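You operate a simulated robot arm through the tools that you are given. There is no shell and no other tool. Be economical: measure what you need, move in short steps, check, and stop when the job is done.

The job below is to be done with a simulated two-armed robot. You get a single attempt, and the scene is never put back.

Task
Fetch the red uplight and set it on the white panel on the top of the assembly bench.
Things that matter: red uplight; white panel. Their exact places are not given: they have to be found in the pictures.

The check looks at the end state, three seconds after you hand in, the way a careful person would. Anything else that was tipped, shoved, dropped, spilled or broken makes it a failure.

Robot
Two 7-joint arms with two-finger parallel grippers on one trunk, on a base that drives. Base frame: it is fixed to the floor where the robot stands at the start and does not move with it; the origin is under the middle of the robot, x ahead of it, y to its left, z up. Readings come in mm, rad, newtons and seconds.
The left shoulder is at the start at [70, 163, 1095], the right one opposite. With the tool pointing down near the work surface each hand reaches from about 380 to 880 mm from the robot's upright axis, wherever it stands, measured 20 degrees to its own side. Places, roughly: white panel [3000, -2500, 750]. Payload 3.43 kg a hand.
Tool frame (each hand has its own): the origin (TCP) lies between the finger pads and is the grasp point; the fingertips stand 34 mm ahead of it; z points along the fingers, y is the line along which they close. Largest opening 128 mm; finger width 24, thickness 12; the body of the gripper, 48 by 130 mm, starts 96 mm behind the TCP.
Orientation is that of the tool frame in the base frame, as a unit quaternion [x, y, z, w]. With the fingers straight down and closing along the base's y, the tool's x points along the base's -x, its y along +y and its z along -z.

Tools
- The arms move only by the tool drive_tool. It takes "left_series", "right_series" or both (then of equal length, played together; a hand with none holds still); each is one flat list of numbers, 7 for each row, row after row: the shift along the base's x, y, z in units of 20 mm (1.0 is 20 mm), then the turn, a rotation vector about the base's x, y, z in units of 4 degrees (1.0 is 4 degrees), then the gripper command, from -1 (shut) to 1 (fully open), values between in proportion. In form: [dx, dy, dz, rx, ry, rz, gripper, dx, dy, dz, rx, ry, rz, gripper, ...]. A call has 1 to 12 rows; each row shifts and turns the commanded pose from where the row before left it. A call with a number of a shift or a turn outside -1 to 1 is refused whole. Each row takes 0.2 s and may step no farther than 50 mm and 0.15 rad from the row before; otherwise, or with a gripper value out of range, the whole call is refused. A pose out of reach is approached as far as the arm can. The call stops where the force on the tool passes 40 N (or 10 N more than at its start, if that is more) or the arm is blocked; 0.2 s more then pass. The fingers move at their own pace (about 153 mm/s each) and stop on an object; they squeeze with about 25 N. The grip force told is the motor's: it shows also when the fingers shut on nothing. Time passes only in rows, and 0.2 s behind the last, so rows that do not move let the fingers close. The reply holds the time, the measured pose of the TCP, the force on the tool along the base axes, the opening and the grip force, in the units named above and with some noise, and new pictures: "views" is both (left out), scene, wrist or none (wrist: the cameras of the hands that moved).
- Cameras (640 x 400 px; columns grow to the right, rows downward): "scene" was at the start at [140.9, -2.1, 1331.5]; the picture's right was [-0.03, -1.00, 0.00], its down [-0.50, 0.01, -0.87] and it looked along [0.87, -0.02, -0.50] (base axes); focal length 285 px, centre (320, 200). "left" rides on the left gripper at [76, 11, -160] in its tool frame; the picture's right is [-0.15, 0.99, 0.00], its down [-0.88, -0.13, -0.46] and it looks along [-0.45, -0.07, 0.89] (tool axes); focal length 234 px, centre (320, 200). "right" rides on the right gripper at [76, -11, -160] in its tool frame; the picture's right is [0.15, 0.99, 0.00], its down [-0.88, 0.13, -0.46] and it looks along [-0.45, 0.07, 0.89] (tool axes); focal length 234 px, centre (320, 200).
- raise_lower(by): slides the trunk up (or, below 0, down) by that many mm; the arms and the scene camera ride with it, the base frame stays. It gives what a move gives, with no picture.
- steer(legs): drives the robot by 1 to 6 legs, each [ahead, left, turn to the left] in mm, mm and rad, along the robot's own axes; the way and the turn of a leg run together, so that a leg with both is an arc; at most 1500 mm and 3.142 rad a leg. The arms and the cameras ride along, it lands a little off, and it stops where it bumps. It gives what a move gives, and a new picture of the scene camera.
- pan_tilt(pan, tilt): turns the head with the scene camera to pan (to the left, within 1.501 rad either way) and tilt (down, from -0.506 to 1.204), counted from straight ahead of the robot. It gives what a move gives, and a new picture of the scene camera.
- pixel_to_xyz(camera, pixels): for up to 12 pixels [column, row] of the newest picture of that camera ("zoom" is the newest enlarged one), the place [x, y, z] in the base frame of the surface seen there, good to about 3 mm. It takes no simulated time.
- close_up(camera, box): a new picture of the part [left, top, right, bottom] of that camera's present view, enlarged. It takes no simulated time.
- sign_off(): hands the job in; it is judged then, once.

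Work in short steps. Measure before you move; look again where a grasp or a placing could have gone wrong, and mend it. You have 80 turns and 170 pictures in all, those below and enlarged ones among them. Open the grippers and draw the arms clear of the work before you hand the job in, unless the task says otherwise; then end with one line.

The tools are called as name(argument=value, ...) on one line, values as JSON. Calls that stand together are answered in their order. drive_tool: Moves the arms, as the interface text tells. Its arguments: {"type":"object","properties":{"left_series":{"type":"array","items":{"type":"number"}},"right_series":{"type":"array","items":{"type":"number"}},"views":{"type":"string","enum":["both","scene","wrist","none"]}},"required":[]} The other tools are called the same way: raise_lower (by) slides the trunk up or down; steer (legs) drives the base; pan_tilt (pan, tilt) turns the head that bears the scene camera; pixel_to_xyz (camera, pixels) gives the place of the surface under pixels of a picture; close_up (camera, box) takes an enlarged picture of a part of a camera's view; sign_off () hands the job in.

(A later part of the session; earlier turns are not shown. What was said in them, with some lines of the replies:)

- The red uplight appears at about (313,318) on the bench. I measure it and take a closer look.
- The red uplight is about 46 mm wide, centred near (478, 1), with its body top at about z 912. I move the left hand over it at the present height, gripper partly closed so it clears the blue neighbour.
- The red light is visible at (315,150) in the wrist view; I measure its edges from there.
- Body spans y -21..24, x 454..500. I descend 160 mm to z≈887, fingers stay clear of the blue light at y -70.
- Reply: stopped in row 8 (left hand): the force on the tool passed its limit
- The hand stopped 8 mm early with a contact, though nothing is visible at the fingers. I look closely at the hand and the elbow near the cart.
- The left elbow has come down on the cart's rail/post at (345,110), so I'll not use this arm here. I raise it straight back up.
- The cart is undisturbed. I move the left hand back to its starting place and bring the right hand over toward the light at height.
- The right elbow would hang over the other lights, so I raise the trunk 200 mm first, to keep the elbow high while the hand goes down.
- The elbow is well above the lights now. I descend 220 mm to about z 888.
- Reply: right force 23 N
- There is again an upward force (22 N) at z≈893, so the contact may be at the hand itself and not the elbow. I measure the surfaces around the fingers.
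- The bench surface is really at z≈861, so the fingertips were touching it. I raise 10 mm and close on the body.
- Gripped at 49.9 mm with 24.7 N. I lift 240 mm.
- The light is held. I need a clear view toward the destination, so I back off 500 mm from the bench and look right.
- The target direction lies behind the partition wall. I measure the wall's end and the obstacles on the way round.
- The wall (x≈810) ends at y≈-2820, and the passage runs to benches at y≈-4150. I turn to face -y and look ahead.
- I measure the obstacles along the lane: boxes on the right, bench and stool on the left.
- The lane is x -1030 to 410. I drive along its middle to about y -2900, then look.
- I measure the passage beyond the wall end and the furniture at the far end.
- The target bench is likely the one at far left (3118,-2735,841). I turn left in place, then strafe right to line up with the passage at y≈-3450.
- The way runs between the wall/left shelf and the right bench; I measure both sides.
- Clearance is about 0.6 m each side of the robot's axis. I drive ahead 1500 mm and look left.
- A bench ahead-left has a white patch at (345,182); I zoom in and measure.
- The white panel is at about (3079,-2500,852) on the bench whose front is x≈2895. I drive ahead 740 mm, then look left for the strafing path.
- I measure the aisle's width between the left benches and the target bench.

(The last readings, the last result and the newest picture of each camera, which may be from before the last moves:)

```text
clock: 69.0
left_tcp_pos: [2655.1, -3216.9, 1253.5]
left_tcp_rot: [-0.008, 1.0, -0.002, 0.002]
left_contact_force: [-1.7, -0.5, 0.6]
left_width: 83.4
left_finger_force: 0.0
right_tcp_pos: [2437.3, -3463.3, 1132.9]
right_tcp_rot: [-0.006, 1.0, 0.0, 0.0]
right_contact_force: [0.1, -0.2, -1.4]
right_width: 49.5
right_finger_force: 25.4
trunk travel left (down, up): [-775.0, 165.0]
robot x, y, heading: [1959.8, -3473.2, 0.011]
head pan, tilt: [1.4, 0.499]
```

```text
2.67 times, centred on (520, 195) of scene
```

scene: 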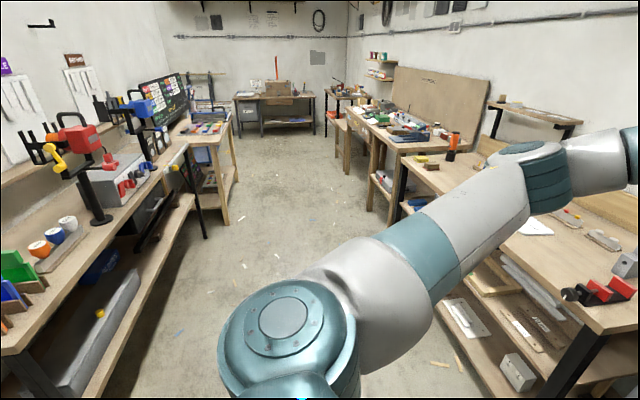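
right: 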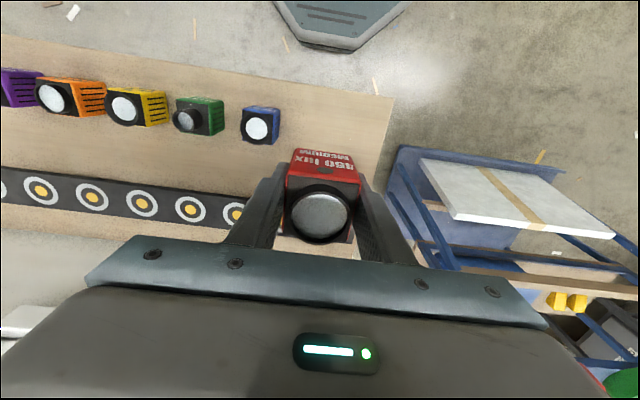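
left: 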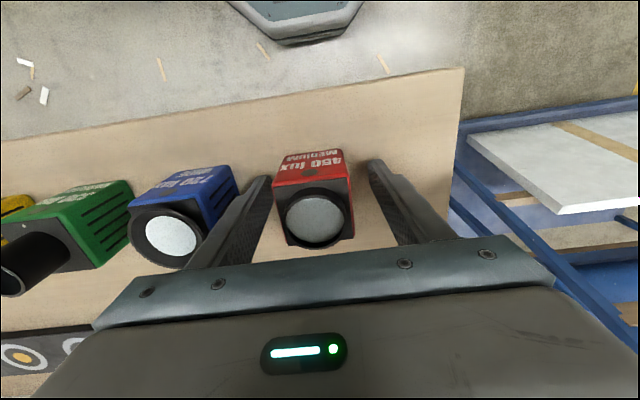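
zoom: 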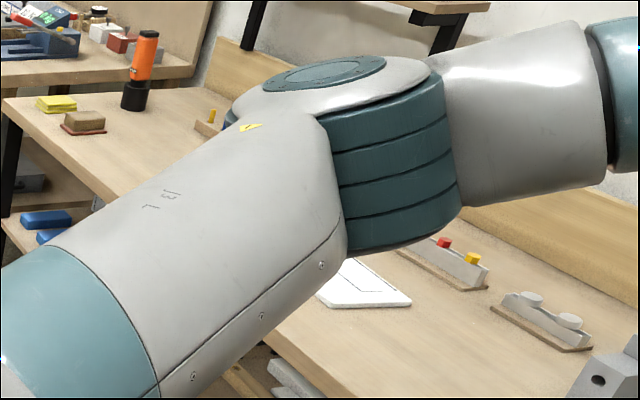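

Aisle is x 1330–2890, clear for strafing. I strafe left 1070 mm, then move ahead 470 mm.

steer(legs=[[0, 1070, 0], [470, 0, 0]])

pan_tilt(pan=-0.1, tilt=0.8)

```text
clock: 76.8
left_tcp_pos: [3106.6, -2150.5, 1253.7]
left_tcp_rot: [-0.008, 1.0, -0.002, 0.003]
left_contact_force: [0.0, 0.3, 0.3]
left_width: 83.2
left_finger_force: 0.0
right_tcp_pos: [2888.8, -2396.6, 1131.8]
right_tcp_rot: [-0.006, 1.0, 0.0, 0.0]
right_contact_force: [0.7, 1.0, -1.6]
right_width: 49.7
right_finger_force: 25.4
trunk travel left (down, up): [-775.0, 165.0]
robot x, y, heading: [2411.6, -2404.0, 0.01]
head pan, tilt: [1.4, 0.499]
```

scene: 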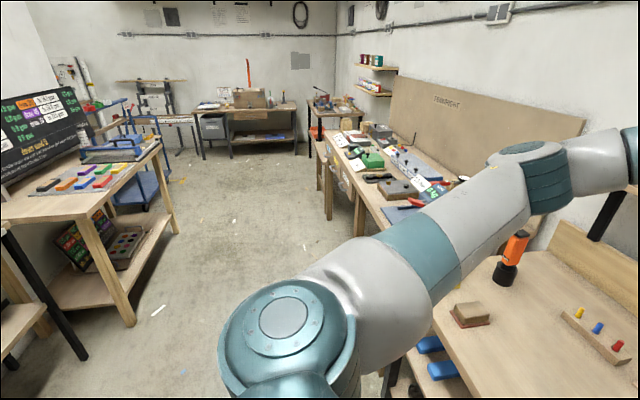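

```text
clock: 78.5
left_tcp_pos: [3106.7, -2148.5, 1254.1]
left_tcp_rot: [-0.008, 1.0, -0.003, 0.003]
left_contact_force: [0.0, 0.6, 0.9]
left_width: 83.0
left_finger_force: 0.0
right_tcp_pos: [2891.0, -2397.0, 1131.9]
right_tcp_rot: [-0.007, 1.0, 0.0, 0.0]
right_contact_force: [-0.2, -0.3, -1.5]
right_width: 49.5
right_finger_force: 24.8
trunk travel left (down, up): [-775.0, 165.0]
robot x, y, heading: [2414.6, -2403.7, 0.014]
head pan, tilt: [-0.099, 0.799]
```

scene: 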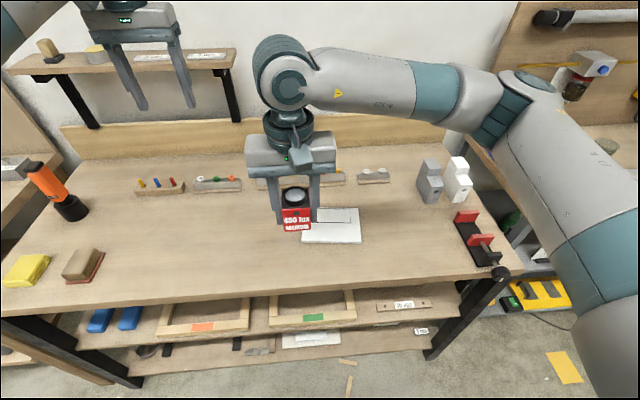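

The white panel is at (332,225). I measure its corners and the nearby items.

pixel_to_xyz(camera="scene", pixels=[[303, 240], [360, 241], [357, 210], [335, 225], [325, 211], [340, 183], [340, 175], [373, 182], [430, 195], [465, 225], [400, 230], [355, 222]])

close_up(camera="scene", box=[240, 150, 400, 250])

close_up(camera="right", box=[0, 0, 640, 400])

```text
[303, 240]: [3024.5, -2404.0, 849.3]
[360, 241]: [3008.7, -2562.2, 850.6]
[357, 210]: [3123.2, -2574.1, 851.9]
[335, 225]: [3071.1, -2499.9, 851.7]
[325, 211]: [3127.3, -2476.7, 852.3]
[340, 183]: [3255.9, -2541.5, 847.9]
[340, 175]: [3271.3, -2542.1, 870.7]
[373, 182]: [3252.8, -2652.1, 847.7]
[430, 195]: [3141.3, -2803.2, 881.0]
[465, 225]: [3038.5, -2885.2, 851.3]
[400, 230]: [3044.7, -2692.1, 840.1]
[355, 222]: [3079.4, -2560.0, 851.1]
```

```text
4.00 times, centred on (320, 200) of scene
```

zoom: 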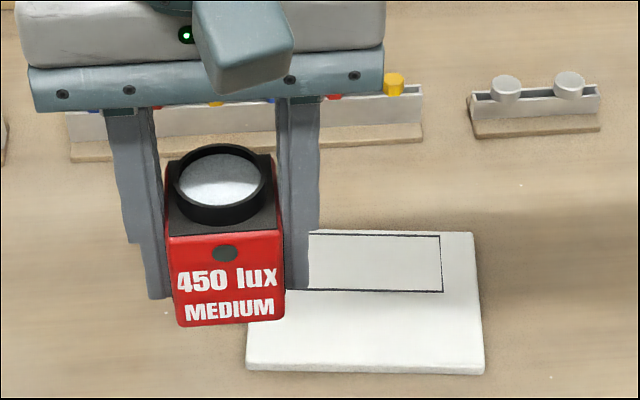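

```text
1.00 times, centred on (320, 200) of right
```

zoom: 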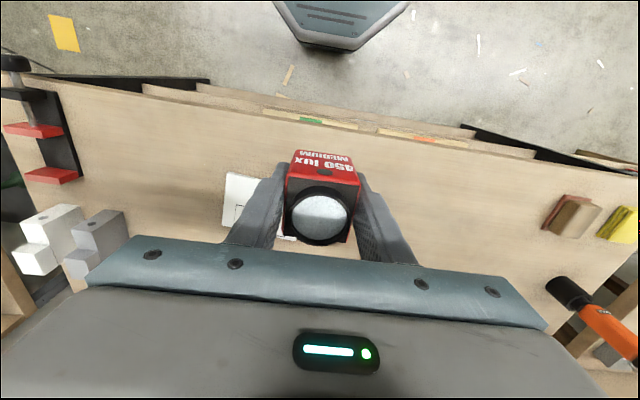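

The panel's top is z≈851, spanning x 3010–3130, y -2404…-2570, so its centre is about (3067,-2487). I move the hand over it, lowering part of the way.

drive_tool(right_series=[0.97, -0.5, -0.5, 0, 0, 0, -1, 0.97, -0.5, -0.5, 0, 0, 0, -1, 0.97, -0.5, -0.5, 0, 0, 0, -1, 0.97, -0.5, -0.5, 0, 0, 0, -1, 0.97, -0.5, -0.5, 0, 0, 0, -1, 0.97, -0.5, -0.5, 0, 0, 0, -1, 0.97, -0.5, -0.5, 0, 0, 0, -1, 0.97, -0.5, -0.5, 0, 0, 0, -1, 0.97, -0.5, -0.5, 0, 0, 0, -1, 0, 0, -1, 0, 0, 0, -1, 0, 0, -1, 0, 0, 0, -1], views="both")

```text
clock: 80.8
left_tcp_pos: [3109.1, -2148.8, 1252.7]
left_tcp_rot: [-0.008, 1.0, -0.002, 0.003]
left_contact_force: [-0.5, 0.9, 0.7]
left_width: 83.3
left_finger_force: 0.1
right_tcp_pos: [3065.6, -2486.4, 1000.8]
right_tcp_rot: [-0.007, 1.0, 0.0, 0.0]
right_contact_force: [-0.4, -0.5, -1.6]
right_width: 49.7
right_finger_force: 24.8
trunk travel left (down, up): [-775.0, 165.0]
robot x, y, heading: [2415.3, -2404.6, 0.012]
head pan, tilt: [-0.099, 0.799]
```

scene: 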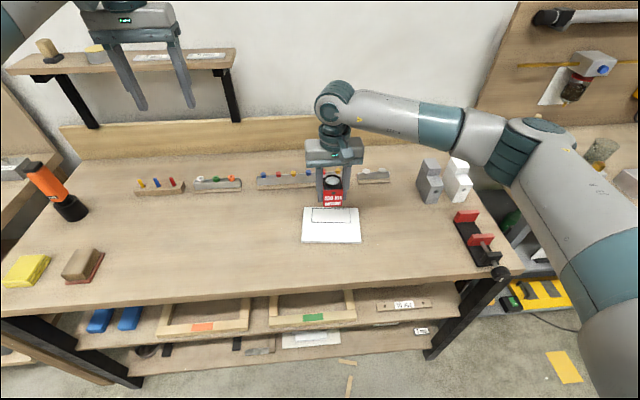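
right: 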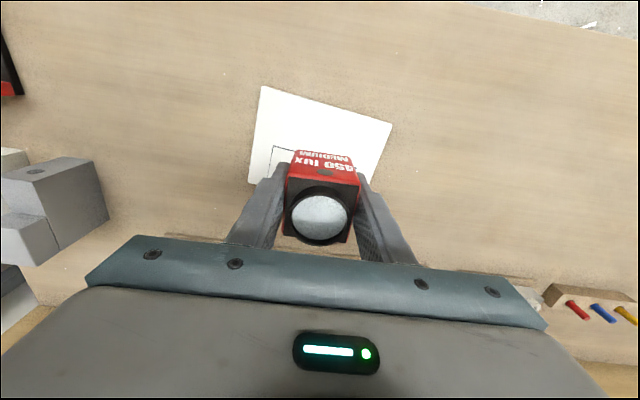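

Before the last descent I check the forearm height relative to the grey and white blocks, and remeasure the panel.

pixel_to_xyz(camera="scene", pixels=[[515, 180], [490, 155], [440, 135], [457, 158], [430, 160], [400, 110], [303, 240], [305, 208]])

pixel_to_xyz(camera="right", pixels=[[265, 92], [388, 125], [252, 180], [50, 180], [325, 160]])

```text
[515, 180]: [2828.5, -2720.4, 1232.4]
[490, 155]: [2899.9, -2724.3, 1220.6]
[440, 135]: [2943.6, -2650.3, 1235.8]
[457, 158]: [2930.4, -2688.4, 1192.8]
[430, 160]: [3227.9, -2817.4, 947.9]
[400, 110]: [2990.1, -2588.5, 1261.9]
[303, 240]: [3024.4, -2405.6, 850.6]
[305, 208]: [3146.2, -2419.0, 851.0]
```

```text
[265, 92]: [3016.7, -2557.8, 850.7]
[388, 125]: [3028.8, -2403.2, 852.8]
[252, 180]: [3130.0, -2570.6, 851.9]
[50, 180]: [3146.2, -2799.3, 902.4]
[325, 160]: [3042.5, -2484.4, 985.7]
```

Clearance is ample; the panel's centre is about (3078,-2490). I shift 11 mm forward and lower to TCP z≈898, just above contact.

drive_tool(right_series=[0.3, -0.15, -1, 0, 0, 0, -1, 0.25, 0, -1, 0, 0, 0, -1, 0, 0, -1, 0, 0, 0, -1, 0, 0, -1, 0, 0, 0, -1, 0, 0, -0.7, 0, 0, 0, -1, 0, 0, -0.4, 0, 0, 0, -1], views="both")

```text
clock: 82.2
left_tcp_pos: [3107.5, -2149.4, 1254.3]
left_tcp_rot: [-0.008, 1.0, -0.002, 0.003]
left_contact_force: [0.1, 0.1, 0.2]
left_width: 83.2
left_finger_force: 0.1
right_tcp_pos: [3076.9, -2489.5, 899.4]
right_tcp_rot: [-0.007, 1.0, 0.001, 0.0]
right_contact_force: [0.4, 0.1, -2.1]
right_width: 49.8
right_finger_force: 25.1
trunk travel left (down, up): [-775.0, 165.0]
robot x, y, heading: [2417.8, -2403.4, 0.011]
head pan, tilt: [-0.099, 0.799]
```

scene: 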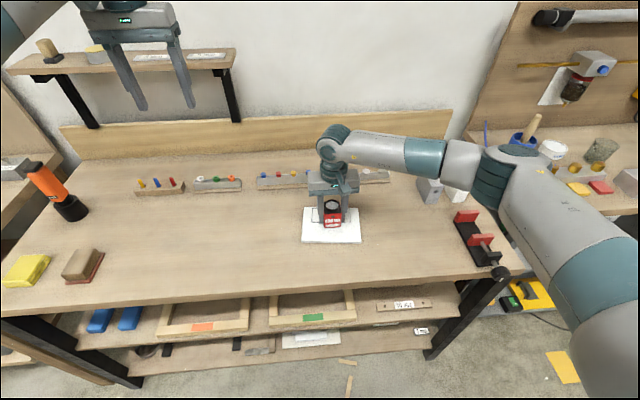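
right: 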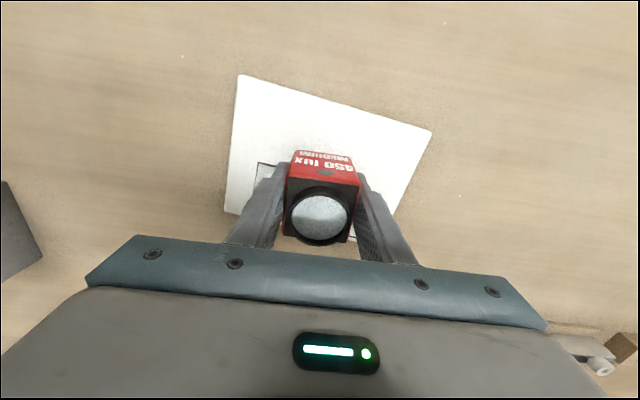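

No contact yet (force -2 N). I lower another 5 mm in small steps.

drive_tool(right_series=[0, 0, -0.12, 0, 0, 0, -1, 0, 0, -0.12, 0, 0, 0, -1, 0, 0, 0, 0, 0, 0, -1], views="none")

```text
clock: 83.0
left_tcp_pos: [3107.2, -2148.3, 1253.5]
left_tcp_rot: [-0.008, 1.0, -0.002, 0.003]
left_contact_force: [0.4, 0.2, 0.1]
left_width: 83.1
left_finger_force: 0.0
right_tcp_pos: [3077.1, -2489.9, 895.8]
right_tcp_rot: [-0.007, 1.0, 0.0, 0.001]
right_contact_force: [0.0, 0.6, -1.7]
right_width: 49.8
right_finger_force: 25.3
trunk travel left (down, up): [-775.0, 165.0]
robot x, y, heading: [2415.5, -2404.7, 0.009]
head pan, tilt: [-0.099, 0.799]
```

drive_tool(right_series=[0, 0, -0.1, 0, 0, 0, -1, 0, 0, -0.1, 0, 0, 0, -1, 0, 0, 0, 0, 0, 0, -1], views="wrist")

```text
clock: 83.8
left_tcp_pos: [3106.7, -2148.7, 1254.9]
left_tcp_rot: [-0.007, 1.0, -0.002, 0.003]
left_contact_force: [0.4, 0.2, 0.0]
left_width: 82.9
left_finger_force: 0.1
right_tcp_pos: [3077.2, -2490.0, 892.0]
right_tcp_rot: [-0.007, 1.0, 0.0, 0.001]
right_contact_force: [2.4, -0.9, 7.8]
right_width: 49.7
right_finger_force: 24.8
trunk travel left (down, up): [-775.0, 165.0]
robot x, y, heading: [2413.3, -2402.0, 0.007]
head pan, tilt: [-0.099, 0.799]
```

right: 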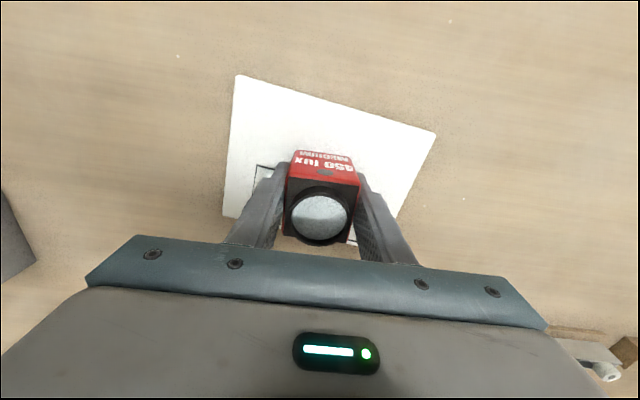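

The upward force (7.8 N) shows the light is now resting on the panel. I open the fingers moderately and rise straight up.

drive_tool(right_series=[0, 0, 0, 0, 0, 0, 0.2, 0, 0, 0, 0, 0, 0, 0.2, 0, 0, 0, 0, 0, 0, 0.2, 0, 0, 0.5, 0, 0, 0, 0.2, 0, 0, 1, 0, 0, 0, 0.2, 0, 0, 1, 0, 0, 0, 0.2, 0, 0, 1, 0, 0, 0, 0.2, 0, 0, 1, 0, 0, 0, 0.2, 0, 0, 1, 0, 0, 0, 0.2, 0, 0, 1, 0, 0, 0, 0.2, 0, 0, 1, 0, 0, 0, 0.2, 0, 0, 1, 0, 0, 0, 0.2], views="both")

```text
clock: 86.5
left_tcp_pos: [3106.8, -2148.4, 1253.8]
left_tcp_rot: [-0.007, 1.0, -0.003, 0.002]
left_contact_force: [0.1, 0.9, -0.7]
left_width: 83.3
left_finger_force: 0.0
right_tcp_pos: [3077.0, -2488.1, 1062.1]
right_tcp_rot: [-0.006, 1.0, 0.0, 0.0]
right_contact_force: [-0.7, -0.5, 0.3]
right_width: 76.8
right_finger_force: 0.0
trunk travel left (down, up): [-775.0, 165.0]
robot x, y, heading: [2412.8, -2402.1, 0.012]
head pan, tilt: [-0.099, 0.799]
```

scene: 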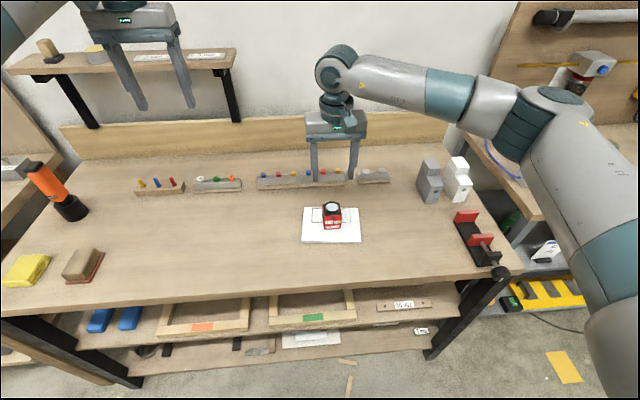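
right: 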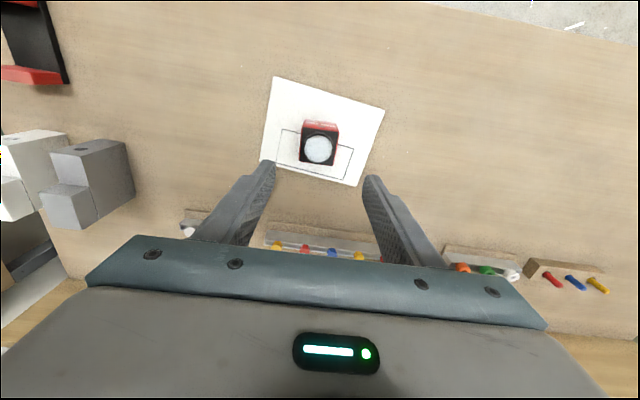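

The light stands upright in the middle of the panel. I raise the hand further with both grippers open, then back the base off.

drive_tool(right_series=[0, 0, 1, 0, 0, 0, 1, 0, 0, 1, 0, 0, 0, 1, 0, 0, 1, 0, 0, 0, 1, 0, 0, 1, 0, 0, 0, 1, 0, 0, 1, 0, 0, 0, 1], left_series=[0, 0, 0, 0, 0, 0, 1, 0, 0, 0, 0, 0, 0, 1, 0, 0, 0, 0, 0, 0, 1, 0, 0, 0, 0, 0, 0, 1, 0, 0, 0, 0, 0, 0, 1], views="none")

steer(legs=[[-400, 0, 0]])

close_up(camera="scene", box=[200, 50, 440, 200])

```text
clock: 87.7
left_tcp_pos: [3107.4, -2148.7, 1253.7]
left_tcp_rot: [-0.007, 1.0, -0.002, 0.003]
left_contact_force: [-0.5, -0.8, 0.5]
left_width: 128.1
left_finger_force: 0.0
right_tcp_pos: [3076.9, -2490.8, 1161.8]
right_tcp_rot: [-0.007, 1.0, 0.0, 0.0]
right_contact_force: [0.6, 0.3, -0.4]
right_width: 128.0
right_finger_force: 0.0
trunk travel left (down, up): [-775.0, 165.0]
robot x, y, heading: [2416.0, -2405.5, 0.011]
head pan, tilt: [-0.099, 0.799]
```

```text
clock: 90.2
left_tcp_pos: [2708.1, -2155.0, 1253.7]
left_tcp_rot: [-0.007, 1.0, -0.002, 0.002]
left_contact_force: [-0.2, -0.8, -0.1]
left_width: 128.0
left_finger_force: 0.0
right_tcp_pos: [2677.6, -2497.4, 1160.4]
right_tcp_rot: [-0.006, 1.0, 0.0, -0.001]
right_contact_force: [0.2, 0.3, 0.0]
right_width: 128.2
right_finger_force: 0.1
trunk travel left (down, up): [-775.0, 165.0]
robot x, y, heading: [2012.2, -2406.7, 0.013]
head pan, tilt: [-0.099, 0.799]
```

scene: 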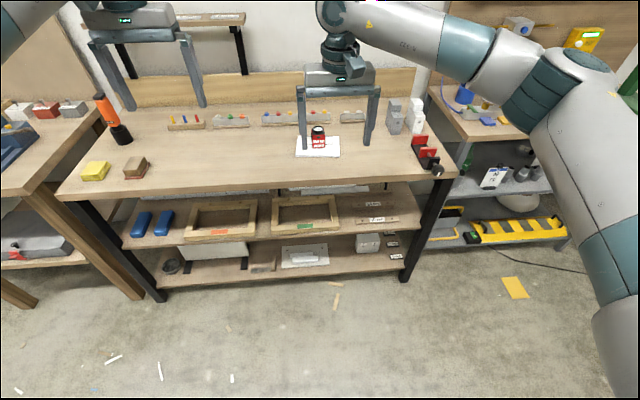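

```text
2.67 times, centred on (320, 125) of scene
```

zoom: 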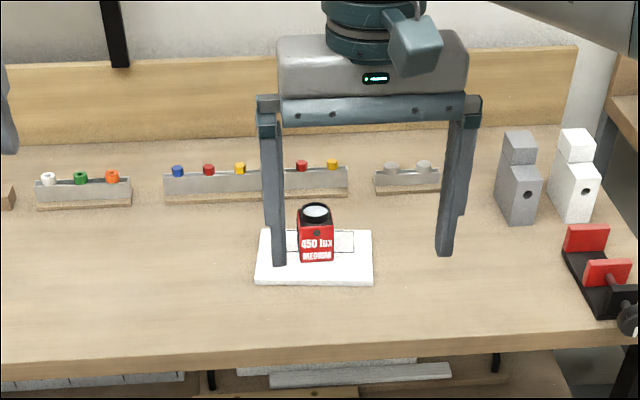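

The light stands upright on the white panel, everything else on the bench is as it was, and both arms are clear. I hand in.

sign_off()

```text
The job is handed in.
```

The red uplight is standing upright on the white panel on top of the assembly bench; both grippers are open and clear. On the first grasp try the fingertips pressed on the first bench, and the left elbow may have touched the cart there, but the pictures show nothing moved.
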